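You operate a simulated robot arm through the tools that you are given. There is no shell and no other tool. Be economical: measure what you need, move in short steps, check, and stop when the job is done.

The job below is to be done with a simulated robot arm. You get a single attempt, and the scene is never put back.

Task
Stand the berry jam jar beside the stock cube box. It goes on the side that lies toward x +1.0, y +0.0 (a direction in the base frame), with about 3 cm between them.

The check looks at the end state, three seconds after you hand in, the way a careful person would. Anything else that was tipped, shoved, dropped, spilled or broken makes it a failure.

Robot
A 6-joint arm with a two-finger parallel gripper, fixed in place. Base frame: the origin is at the foot of the arm, x ahead of it, y to its left, z up; the work surface is at about z = 0. Units: mm, rad, N and s.
With the tool pointing down near the work surface it reaches from about 140 to 580 mm from the base axis. Its first joint turns from -1.152 to 1.152 rad. Payload 2.1 kg.
The TCP is the grasp point between the finger pads, 30 mm short of the fingertips. In the tool frame z runs along the fingers and y along their closing line. The gripper opens to 94 mm. The fingers are 28 mm wide and 10 mm thick; the gripper's body (50 by 96 mm) begins 55 mm behind the TCP.
Orientation is that of the tool frame in the base frame, as [roll, pitch, yaw] about the fixed x, y, z axes, in that order (R = Rz(yaw) Ry(pitch) Rx(roll)). With the fingers straight down and closing along the base's y, the tool's x points along the base's -x, its y along +y and its z along -z.

Tools
- The arm moves only by the tool step_arm. Its argument "rows" is a list of rows, each an object (a shift or turn left out is 0, a gripper value left out holds the last) with "grip": the gripper command, from -1 (shut) to 1 (fully open), values between in proportion; "translation": the shift along the tool's x, y, z in mm, a list of three; "delta_rot": the turn, a rotation vector about the tool's x, y, z in rad, a list of three. In form: [{"grip": grip, "translation": [dx, dy, dz], "delta_rot": [wx, wy, wz]}, ...]. A call has 1 to 20 rows; each row is the pose to reach, as a shift and turn from the pose commanded when the call began, along the tool's axes at that moment. A row lasts 0.2 s, in which the tool goes at most 50 mm and 0.15 rad; a call with a longer step from one row to the next is refused whole, and so is a gripper value outside its range. Where a pose cannot be reached the arm comes as near as it can. A force on the tool above 40 N (or 10 N above the force at the start of the call, whichever is more), or a blocked arm, ends the call early, and 0.2 s more pass. The fingers move at their own pace (about 72 mm/s each) and stop on an object; they squeeze with about 37 N. The grip force told is the motor's: it shows also when the fingers shut on nothing. Time passes only in rows, and 0.2 s behind the last, so rows that repeat a pose let the fingers close. The reply holds the time, the measured pose of the TCP, the force on the tool along the base axes, the opening and the grip force, in the units named above and with some noise.
- Cameras (640 x 400 px; columns grow to the right, rows downward): "scene" is fixed at [42.4, -359, 500.1]; the picture's right is [0.88, -0.48, 0.00], its down [-0.20, -0.37, -0.91] and it looks along [0.43, 0.80, -0.42] (base axes); focal length 319 px, centre (320, 200). "wrist" rides on the gripper at [76, 14, -103] in the tool frame; the picture's right is [-0.18, 0.98, 0.00], its down [-0.75, -0.14, -0.64] and it looks along [-0.63, -0.12, 0.77] (tool axes); focal length 243 px, centre (320, 200). There is no depth. A picture from a camera that has moved, and an enlarged one, comes with that camera's place and axes in the base frame and with its lens.
- camera(camera): a new picture of that camera. It takes no simulated time.
- inspect(camera, box): a new picture of the part [left, top, right, bottom] of that camera's present view, enlarged. It takes no simulated time.
- job_done(): hands the job in; it is judged then, once.

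Work in short steps. Places have to be worked out from the pictures, the camera data and where the tool is seen: move nearer, look again, correct. Check each grasp and each placing, and mend what went wrong. You have 90 turns and 42 pictures in all, those below and enlarged ones among them. Open the gripper and draw the arm clear of the work before you hand the job in, unless the task says otherwise; then end with one line.

The tools are called after ">>>" as name(argument=value, ...) on one line, values as JSON. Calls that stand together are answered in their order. step_arm: Moves the arm, as the interface text tells. Its arguments: {"type":"object","properties":{"rows":{"type":"array"}},"required":["rows"]} The other tools are called the same way: camera (camera) takes a picture; inspect (camera, box) takes an enlarged picture of a part of a camera's view; job_done () hands the job in.

At the start:

```text
time: 0.0
ee_pos: [292.9, 54.7, 257.4]
orientation: [3.141, 0.003, 3.14]
force: [0.2, 0.0, 0.1]
gripper_width: 94.0
grasp_force: 0.0
```

scene: 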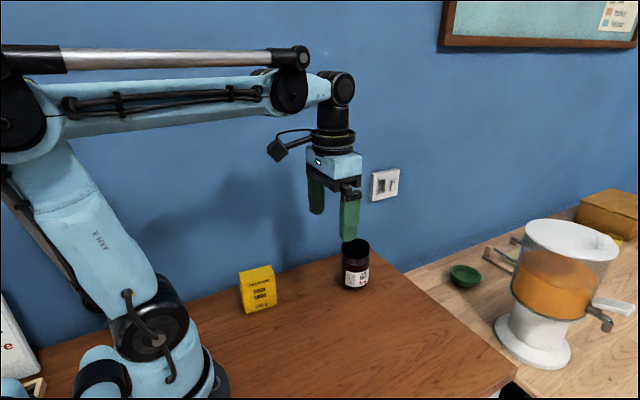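
wrist: 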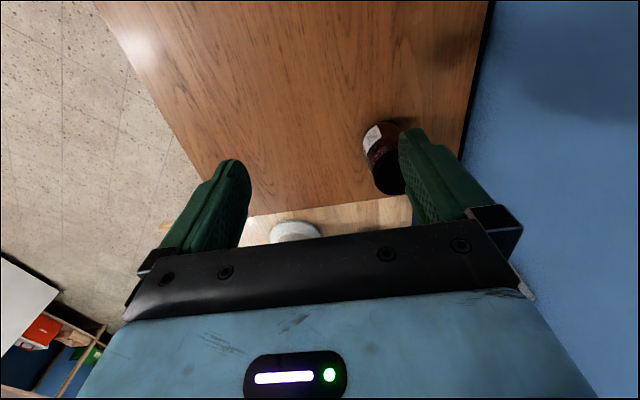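

I'll enlarge the jar and the box to measure their outlines.

>>> inspect(camera="scene", box=[220, 220, 400, 332])

>>> inspect(camera="wrist", box=[300, 80, 500, 205])

```text
3.56 times, centred on (310, 276) of scene
camera zoom: at [42.4, -359.0, 500.1], right [0.88, -0.48, 0.0], down [-0.2, -0.37, -0.91], along [0.43, 0.8, -0.42], focal length 1133 px, centre (356, -70)
```

zoom: 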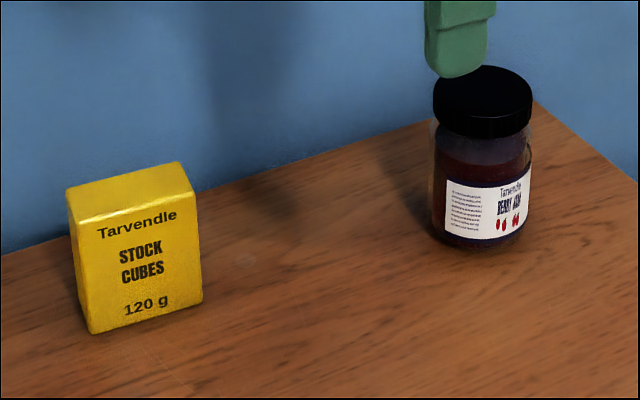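

```text
3.20 times, centred on (400, 142) of wrist
camera zoom: at [215.0, 68.3, 359.9], right [0.19, 0.98, 0.0], down [0.75, -0.14, 0.64], along [0.63, -0.12, -0.76], focal length 776 px, centre (64, 384)
```

zoom: 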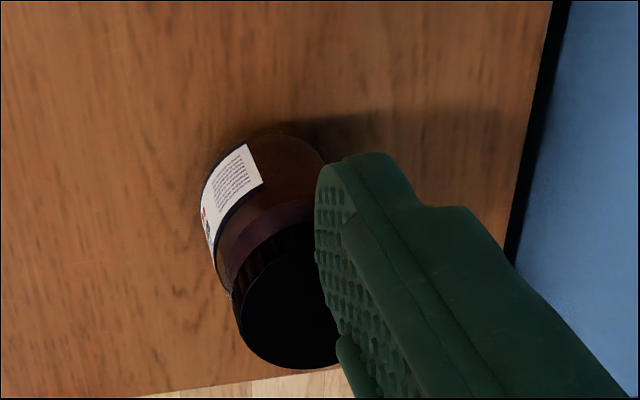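

Estimates: the box front runs x≈145–213, with y≈158–192 and height 83. The jar is near (408, 135–145), about 98 tall and 66 in diameter. I'll shift in y so the fingers stop hiding the jar, then look again.

>>> step_arm(rows=[{"grip": 1, "translation": [0, 40, 0]}, {"grip": 1, "translation": [-20, 80, 0]}, {"grip": 1, "translation": [-20, 80, 0]}])

>>> camera(camera="wrist")

```text
time: 0.8
ee_pos: [312.9, 136.7, 260.9]
orientation: [-3.141, 0.004, 3.14]
force: [-0.5, 0.0, -0.3]
gripper_width: 93.9
grasp_force: 0.1
```

```text
37 pictures are left
camera wrist: at [236.0, 148.9, 362.5], right [0.19, 0.98, 0.0], down [0.75, -0.14, 0.64], along [0.63, -0.12, -0.76], focal length 243 px, centre (320, 200)
```

wrist: 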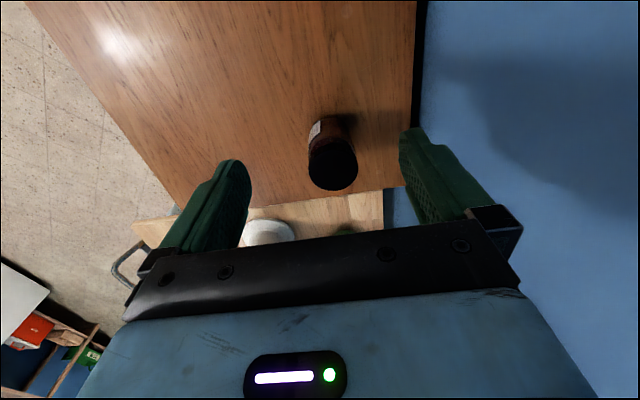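

The jar is now in the open, so I'll enlarge it to find the lid centre.

>>> inspect(camera="wrist", box=[270, 100, 400, 200])

>>> inspect(camera="scene", box=[300, 220, 420, 300])

```text
4.00 times, centred on (335, 150) of wrist
camera zoom: at [236.0, 148.9, 362.5], right [0.19, 0.98, 0.0], down [0.75, -0.14, 0.64], along [0.63, -0.12, -0.76], focal length 970 px, centre (260, 400)
```

zoom: 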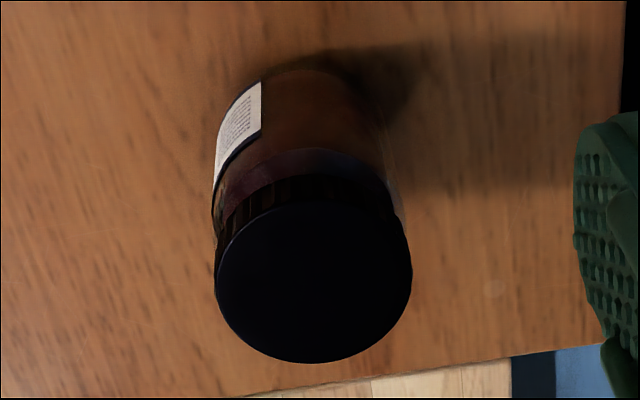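

```text
5.00 times, centred on (360, 260) of scene
camera zoom: at [42.4, -358.9, 500.1], right [0.88, -0.48, 0.0], down [-0.2, -0.37, -0.91], along [0.43, 0.8, -0.42], focal length 1593 px, centre (120, -100)
```

zoom: 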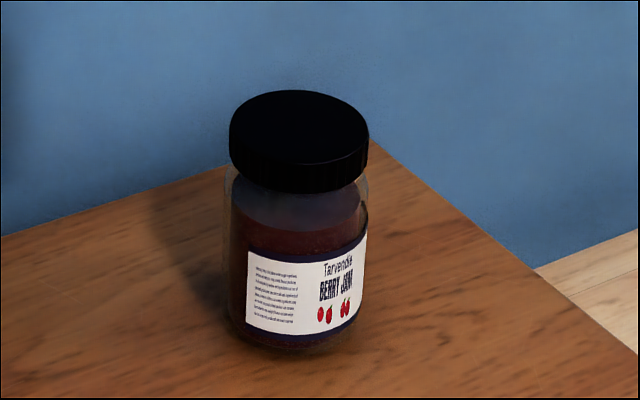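

The lid centre works out at about (409, 135). I'll move above it at a height with clear fingertips and check the alignment.

>>> step_arm(rows=[{"grip": 1, "translation": [-40, 0, 10]}, {"grip": 1, "translation": [-80, 0, 40]}, {"grip": 1, "translation": [-96, -1, 80]}, {"grip": 1, "translation": [-96, -1, 91]}, {"grip": 1, "translation": [-96, -1, 91]}])

>>> camera(camera="wrist")

>>> inspect(camera="scene", box=[280, 140, 460, 300])

```text
time: 2.0
ee_pos: [406.9, 134.4, 166.9]
orientation: [-3.14, 0.003, 3.139]
force: [0.3, -1.3, 0.2]
gripper_width: 94.2
grasp_force: 0.0
```

```text
34 pictures are left
camera wrist: at [329.8, 148.6, 269.7], right [0.19, 0.98, 0.0], down [0.75, -0.14, 0.64], along [0.63, -0.12, -0.76], focal length 243 px, centre (320, 200)
```

wrist: 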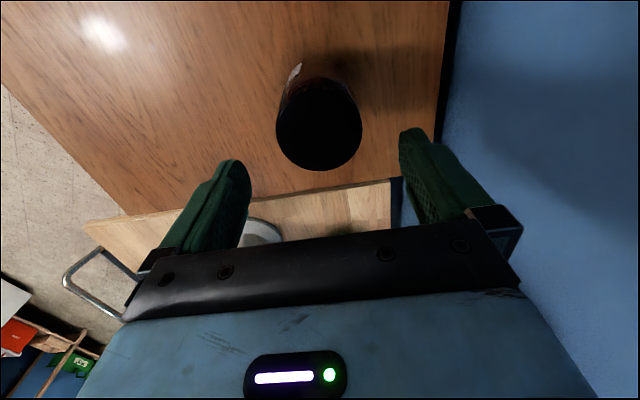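

```text
2.50 times, centred on (370, 220) of scene
camera zoom: at [42.4, -359.0, 500.1], right [0.88, -0.48, 0.0], down [-0.2, -0.37, -0.91], along [0.43, 0.8, -0.42], focal length 796 px, centre (195, 150)
```

zoom: 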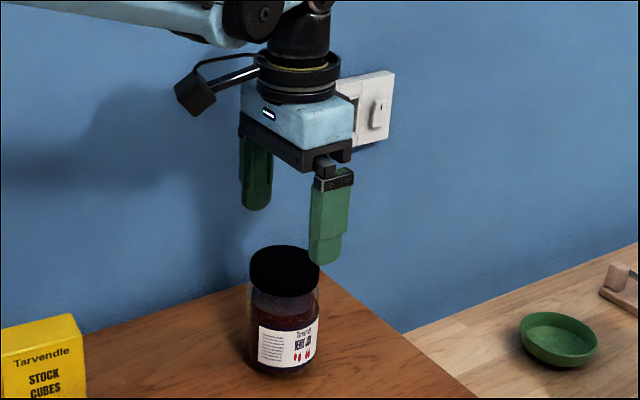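

The wrist and scene views agree on a jar centre of about (404, 135). I'll descend to z≈55 with a -2.5 mm correction in x.

>>> step_arm(rows=[{"grip": 1, "translation": [2.5, 0.5, 25]}, {"grip": 1, "translation": [2.5, 0.5, 50]}, {"grip": 1, "translation": [2.5, 0.5, 75]}, {"grip": 1, "translation": [2.5, 0.5, 95]}, {"grip": 1, "translation": [2.5, 0.5, 111]}, {"grip": 1, "translation": [2.5, 0.5, 111]}])

>>> camera(camera="wrist")

>>> inspect(camera="scene", box=[280, 180, 440, 300])

```text
time: 3.4
ee_pos: [405.2, 134.8, 57.1]
orientation: [-3.14, 0.003, 3.142]
force: [0.5, -1.2, -0.1]
gripper_width: 94.0
grasp_force: 0.2
```

```text
32 pictures are left
camera wrist: at [328.9, 148.4, 159.1], right [0.19, 0.98, 0.0], down [0.75, -0.14, 0.64], along [0.63, -0.12, -0.76], focal length 243 px, centre (320, 200)
```

wrist: 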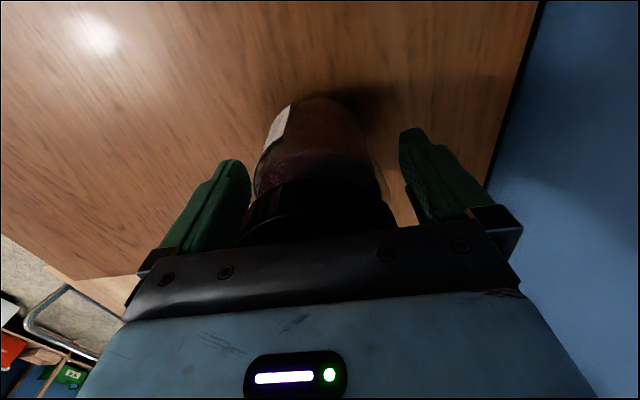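

```text
3.33 times, centred on (360, 240) of scene
camera zoom: at [42.4, -359.0, 500.1], right [0.88, -0.48, 0.0], down [-0.2, -0.37, -0.91], along [0.43, 0.8, -0.42], focal length 1062 px, centre (187, 67)
```

zoom: 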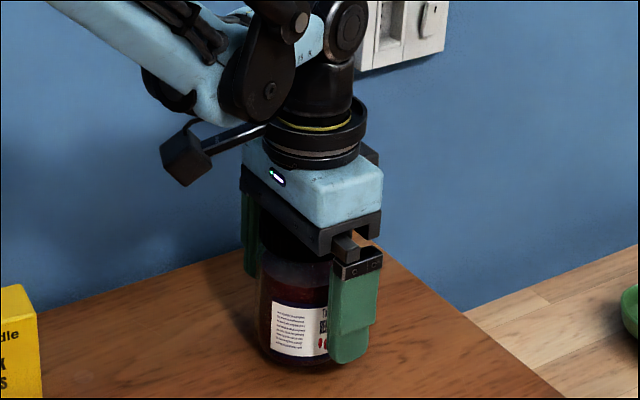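

The jar sits between the fingers and is well centred, so I'll close.

>>> step_arm(rows=[{"grip": 0.6}, {"grip": 0.4}, {"grip": 0.3}, {"grip": 0.2}, {"grip": 0}, {"grip": -0.3}, {"grip": -1}, {"grip": -1}])

```text
time: 5.2
ee_pos: [404.7, 133.8, 57.6]
orientation: [3.141, 0.004, 3.141]
force: [0.0, -0.3, -1.2]
gripper_width: 66.4
grasp_force: 37.1
```

It's gripped at 66.4 mm. I'll lift gently by 70 mm.

>>> step_arm(rows=[{"translation": [0, 0, -8]}, {"translation": [0, 0, -22]}, {"translation": [0, 0, -40]}, {"translation": [0, 0, -58]}, {"translation": [0, 0, -70]}, {"translation": [0, 0, -70]}])

>>> camera(camera="scene")

>>> inspect(camera="scene", box=[225, 255, 295, 325])

```text
time: 6.6
ee_pos: [404.6, 133.8, 126.3]
orientation: [-3.142, 0.005, 3.141]
force: [-0.2, -0.1, -4.3]
gripper_width: 65.2
grasp_force: 36.6
```

```text
30 pictures are left
```

scene: 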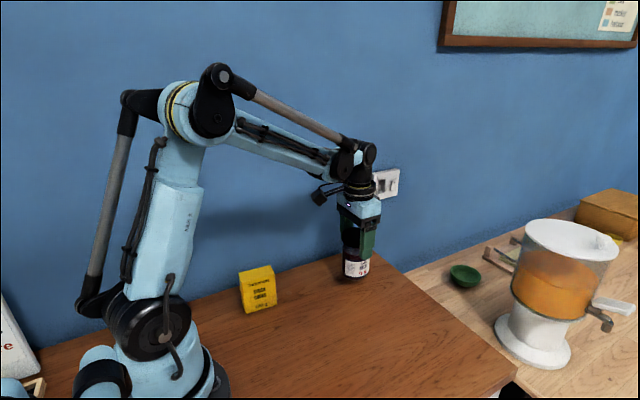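

```text
5.71 times, centred on (260, 290) of scene
camera zoom: at [42.5, -359.0, 500.1], right [0.88, -0.48, 0.0], down [-0.2, -0.37, -0.91], along [0.43, 0.8, -0.42], focal length 1820 px, centre (663, -314)
```

zoom: 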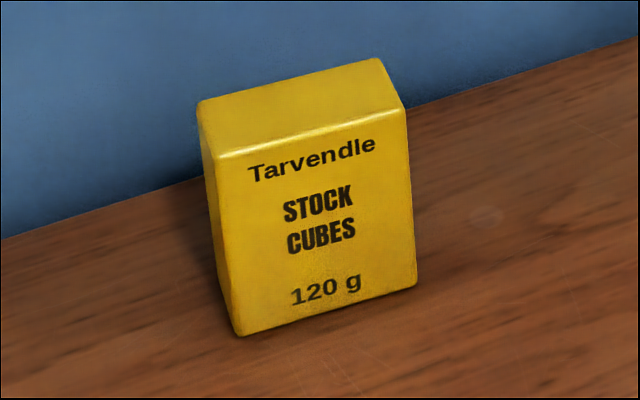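

The lift holds. The box's right face is centred near (215, 173) with a yaw of about -7°, so the jar target is roughly (278, 174). I'll carry the jar there while raised.

>>> step_arm(rows=[{"translation": [15, 5, 0]}, {"translation": [38, 13, 0]}, {"translation": [62, 21, 0]}, {"translation": [85, 28, 0]}, {"translation": [105, 35, 0]}, {"translation": [118, 39, 0]}, {"translation": [124, 40, 0]}, {"translation": [124, 40, 0]}])

>>> inspect(camera="scene", box=[220, 180, 380, 330])

>>> camera(camera="wrist")

```text
time: 8.4
ee_pos: [281.4, 173.0, 125.5]
orientation: [3.14, 0.004, 3.142]
force: [0.0, -0.4, -3.4]
gripper_width: 65.3
grasp_force: 37.2
```

```text
2.67 times, centred on (300, 255) of scene
camera zoom: at [42.4, -359.0, 500.1], right [0.88, -0.48, 0.0], down [-0.2, -0.37, -0.91], along [0.43, 0.8, -0.42], focal length 850 px, centre (373, 53)
```

zoom: 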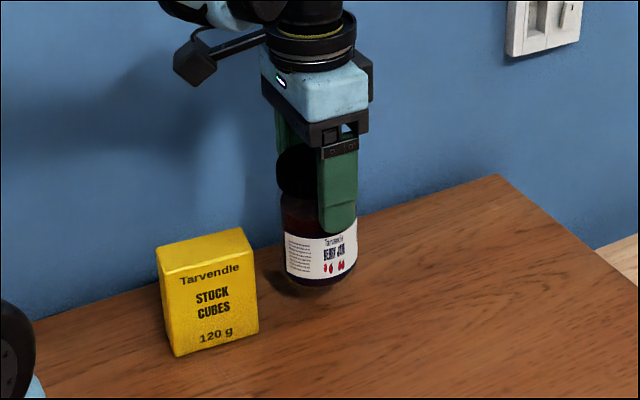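

```text
27 pictures are left
camera wrist: at [204.2, 186.9, 226.9], right [0.19, 0.98, 0.0], down [0.75, -0.14, 0.64], along [0.63, -0.12, -0.76], focal length 243 px, centre (320, 200)
```

wrist: 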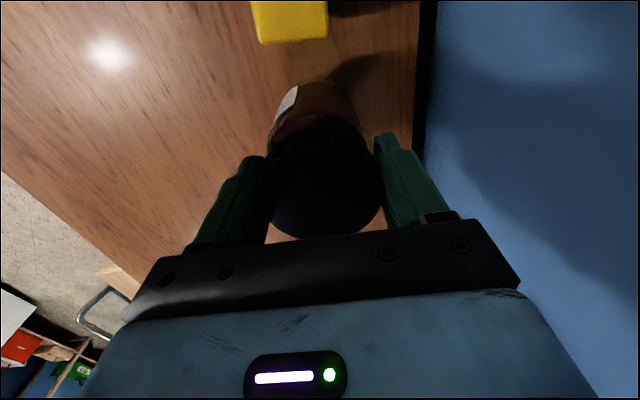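

The jar has slipped down in the grip: the lid now sits at about fingertip height, and I judge the jar's bottom to be only about 15 mm above the table. The box face is near x≈216.5, so the current spot is about right. I'll lower slowly now.

>>> step_arm(rows=[{"translation": [0, 0, 4]}, {"translation": [0, 0, 8]}, {"translation": [0, 0, 11]}])

>>> inspect(camera="scene", box=[220, 180, 380, 330])

```text
time: 9.2
ee_pos: [280.8, 174.6, 114.3]
orientation: [3.141, 0.004, 3.14]
force: [0.1, -0.1, -3.9]
gripper_width: 64.7
grasp_force: 37.4
```

```text
2.67 times, centred on (300, 255) of scene
camera zoom: at [42.4, -359.0, 500.1], right [0.88, -0.48, 0.0], down [-0.2, -0.37, -0.91], along [0.43, 0.8, -0.42], focal length 850 px, centre (373, 53)
```

zoom: 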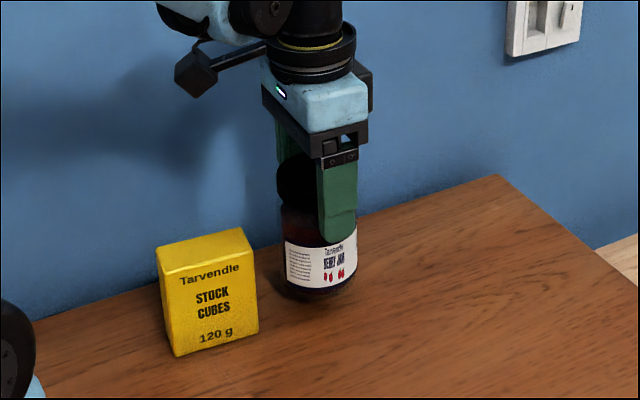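

It's still hanging (-3.9 N) with about 10 mm to go, so I'll continue down slowly.

>>> step_arm(rows=[{"translation": [0, 0, 3]}, {"translation": [0, 0, 6]}])

>>> step_arm(rows=[{"translation": [0, 0, 2]}, {"translation": [0, 0, 4]}])

```text
time: 9.8
ee_pos: [280.9, 174.9, 108.9]
orientation: [3.141, 0.003, 3.14]
force: [-0.3, -1.0, -3.3]
gripper_width: 65.1
grasp_force: 37.0
```

```text
time: 10.4
ee_pos: [281.6, 174.8, 105.6]
orientation: [3.142, 0.004, 3.141]
force: [0.1, 0.0, -4.0]
gripper_width: 65.1
grasp_force: 36.9
```

The jar is still hanging at about -4 N. I'll look again before lowering further.

>>> inspect(camera="scene", box=[270, 220, 370, 310])

>>> camera(camera="wrist")

```text
4.44 times, centred on (320, 265) of scene
camera zoom: at [42.4, -359.0, 500.1], right [0.88, -0.48, 0.0], down [-0.2, -0.37, -0.91], along [0.43, 0.8, -0.42], focal length 1416 px, centre (320, -89)
```

zoom: 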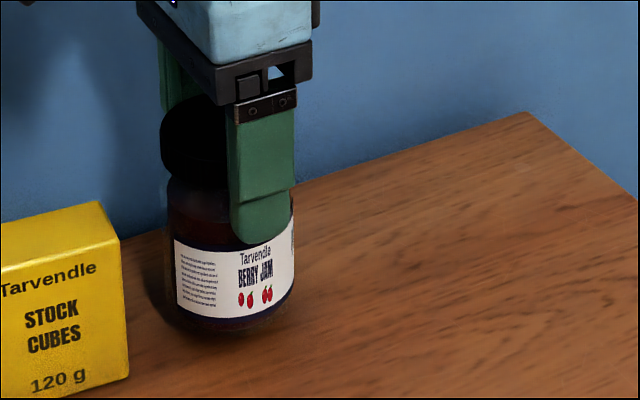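

```text
24 pictures are left
camera wrist: at [204.7, 188.0, 207.2], right [0.19, 0.98, 0.0], down [0.75, -0.14, 0.64], along [0.63, -0.12, -0.76], focal length 243 px, centre (320, 200)
```

wrist: 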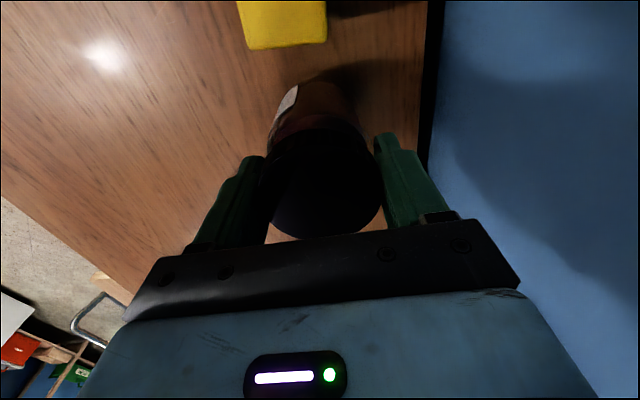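

The jar is still off the table. I'll keep lowering in small steps and watch for the force to drop.

>>> step_arm(rows=[{"translation": [0, 0, 2]}, {"translation": [0, 0, 4]}])

>>> step_arm(rows=[{"translation": [0, 0, 2]}, {"translation": [0, 0, 4]}])

```text
time: 11.0
ee_pos: [281.2, 174.8, 100.3]
orientation: [-3.141, 0.003, 3.14]
force: [0.3, 0.7, -3.8]
gripper_width: 65.2
grasp_force: 37.1
```

```text
time: 11.6
ee_pos: [281.6, 172.8, 96.6]
orientation: [-3.139, 0.004, 3.14]
force: [-0.6, -4.2, 21.1]
gripper_width: 65.4
grasp_force: 36.9
```

Contact at TCP z≈97 (+21 N). I'll ease up 1.5 mm to relieve the pressure, then check that the jar is upright.

>>> step_arm(rows=[{"translation": [0, 0, -1.5]}, {"translation": [0, 0, -1.5]}])

>>> inspect(camera="scene", box=[220, 220, 380, 330])

>>> camera(camera="wrist")

```text
time: 12.2
ee_pos: [281.8, 174.0, 97.3]
orientation: [3.141, 0.004, 3.14]
force: [0.0, -0.6, -3.8]
gripper_width: 65.2
grasp_force: 36.9
```

```text
3.64 times, centred on (300, 275) of scene
camera zoom: at [42.4, -359.0, 500.1], right [0.88, -0.48, 0.0], down [-0.2, -0.37, -0.91], along [0.43, 0.8, -0.42], focal length 1158 px, centre (393, -73)
```

zoom: 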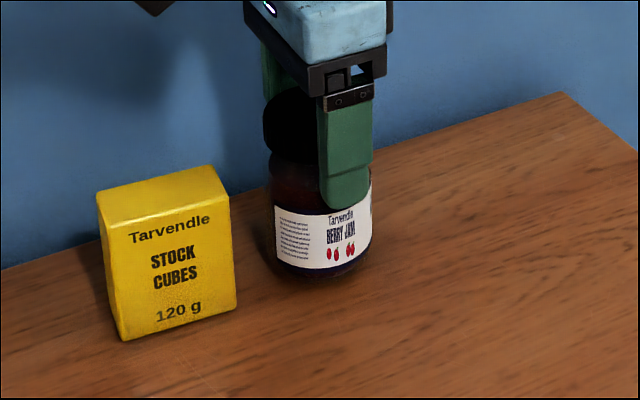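

```text
22 pictures are left
camera wrist: at [205.0, 187.8, 200.1], right [0.18, 0.98, 0.0], down [0.75, -0.14, 0.64], along [0.63, -0.12, -0.76], focal length 243 px, centre (320, 200)
```

wrist: 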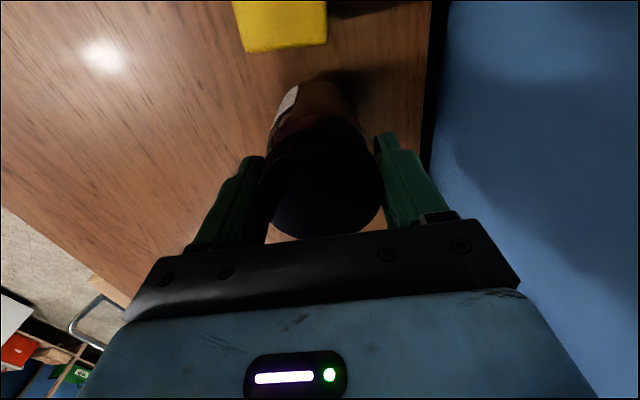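

The jar looks practically upright and just clear of the table, with a gap of about 32–33 mm. I'll nudge it 2 mm toward the box, set it down and open slowly.

>>> step_arm(rows=[{"translation": [2, 0, 0]}, {"translation": [2, 0, 0.7]}, {"translation": [2, 0, 1.2]}])

>>> step_arm(rows=[{"grip": 0.42}, {"grip": 0.46}, {"grip": 0.5}, {"grip": 0.6}, {"grip": 0.75}, {"grip": 1}, {"grip": 1}])

>>> inspect(camera="scene", box=[220, 220, 380, 330])

```text
time: 13.0
ee_pos: [280.0, 175.0, 96.5]
orientation: [3.142, 0.003, 3.14]
force: [-0.5, -0.8, -3.3]
gripper_width: 65.1
grasp_force: 37.1
```

```text
time: 14.6
ee_pos: [279.8, 174.1, 95.8]
orientation: [-3.141, 0.003, 3.139]
force: [0.1, 0.5, -0.5]
gripper_width: 93.9
grasp_force: 0.1
```

```text
3.64 times, centred on (300, 275) of scene
camera zoom: at [42.4, -359.0, 500.1], right [0.88, -0.48, 0.0], down [-0.2, -0.37, -0.91], along [0.43, 0.8, -0.42], focal length 1158 px, centre (393, -73)
```

zoom: 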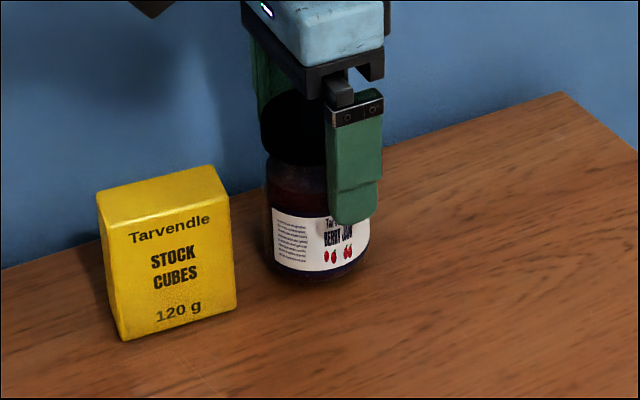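

The jar stands on its own. I'll raise the open gripper straight up and then check the gap.

>>> step_arm(rows=[{"translation": [0, 0, -20]}, {"translation": [0, 0, -50]}, {"translation": [0, 0, -90]}, {"translation": [0, 0, -130]}, {"translation": [0, 0, -150]}, {"translation": [0, 0, -150]}])

>>> inspect(camera="scene", box=[220, 220, 380, 330])

>>> camera(camera="wrist")

```text
time: 16.0
ee_pos: [279.8, 171.6, 247.3]
orientation: [-3.141, 0.004, 3.14]
force: [-0.4, 0.6, -0.1]
gripper_width: 93.8
grasp_force: 0.0
```

```text
3.64 times, centred on (300, 275) of scene
camera zoom: at [42.4, -359.0, 500.1], right [0.88, -0.48, 0.0], down [-0.2, -0.37, -0.91], along [0.43, 0.8, -0.42], focal length 1158 px, centre (393, -73)
```

zoom: 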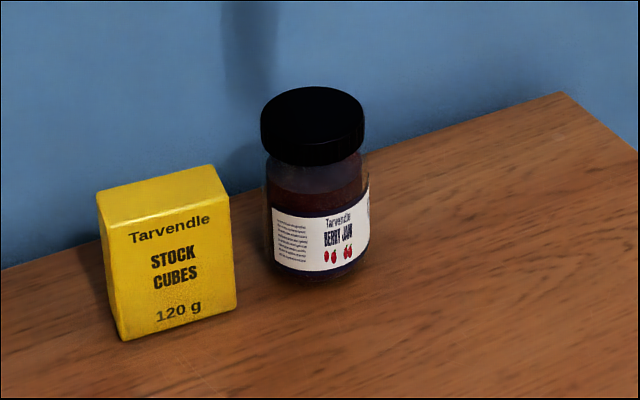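

```text
19 pictures are left
camera wrist: at [203.0, 185.5, 350.5], right [0.19, 0.98, 0.0], down [0.75, -0.14, 0.64], along [0.63, -0.12, -0.76], focal length 243 px, centre (320, 200)
```

wrist: 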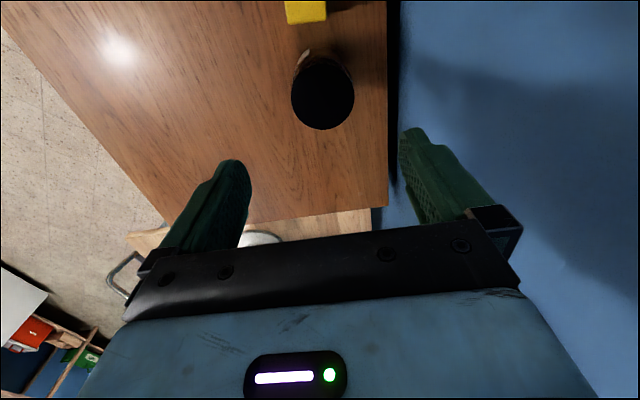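

The jar stands upright at about (278, 174), roughly 28–31 mm off the box's +x face. The box hasn't moved, and the open gripper is well above everything, so I'm handing in.

>>> job_done()

```text
The job is handed in.
```

The berry jam jar is standing upright on the +x side of the stock cube box, about 3 cm from it (I measured roughly 28–31 mm). It slipped down in the gripper during the lift but was set down without falling, and the box did not move.
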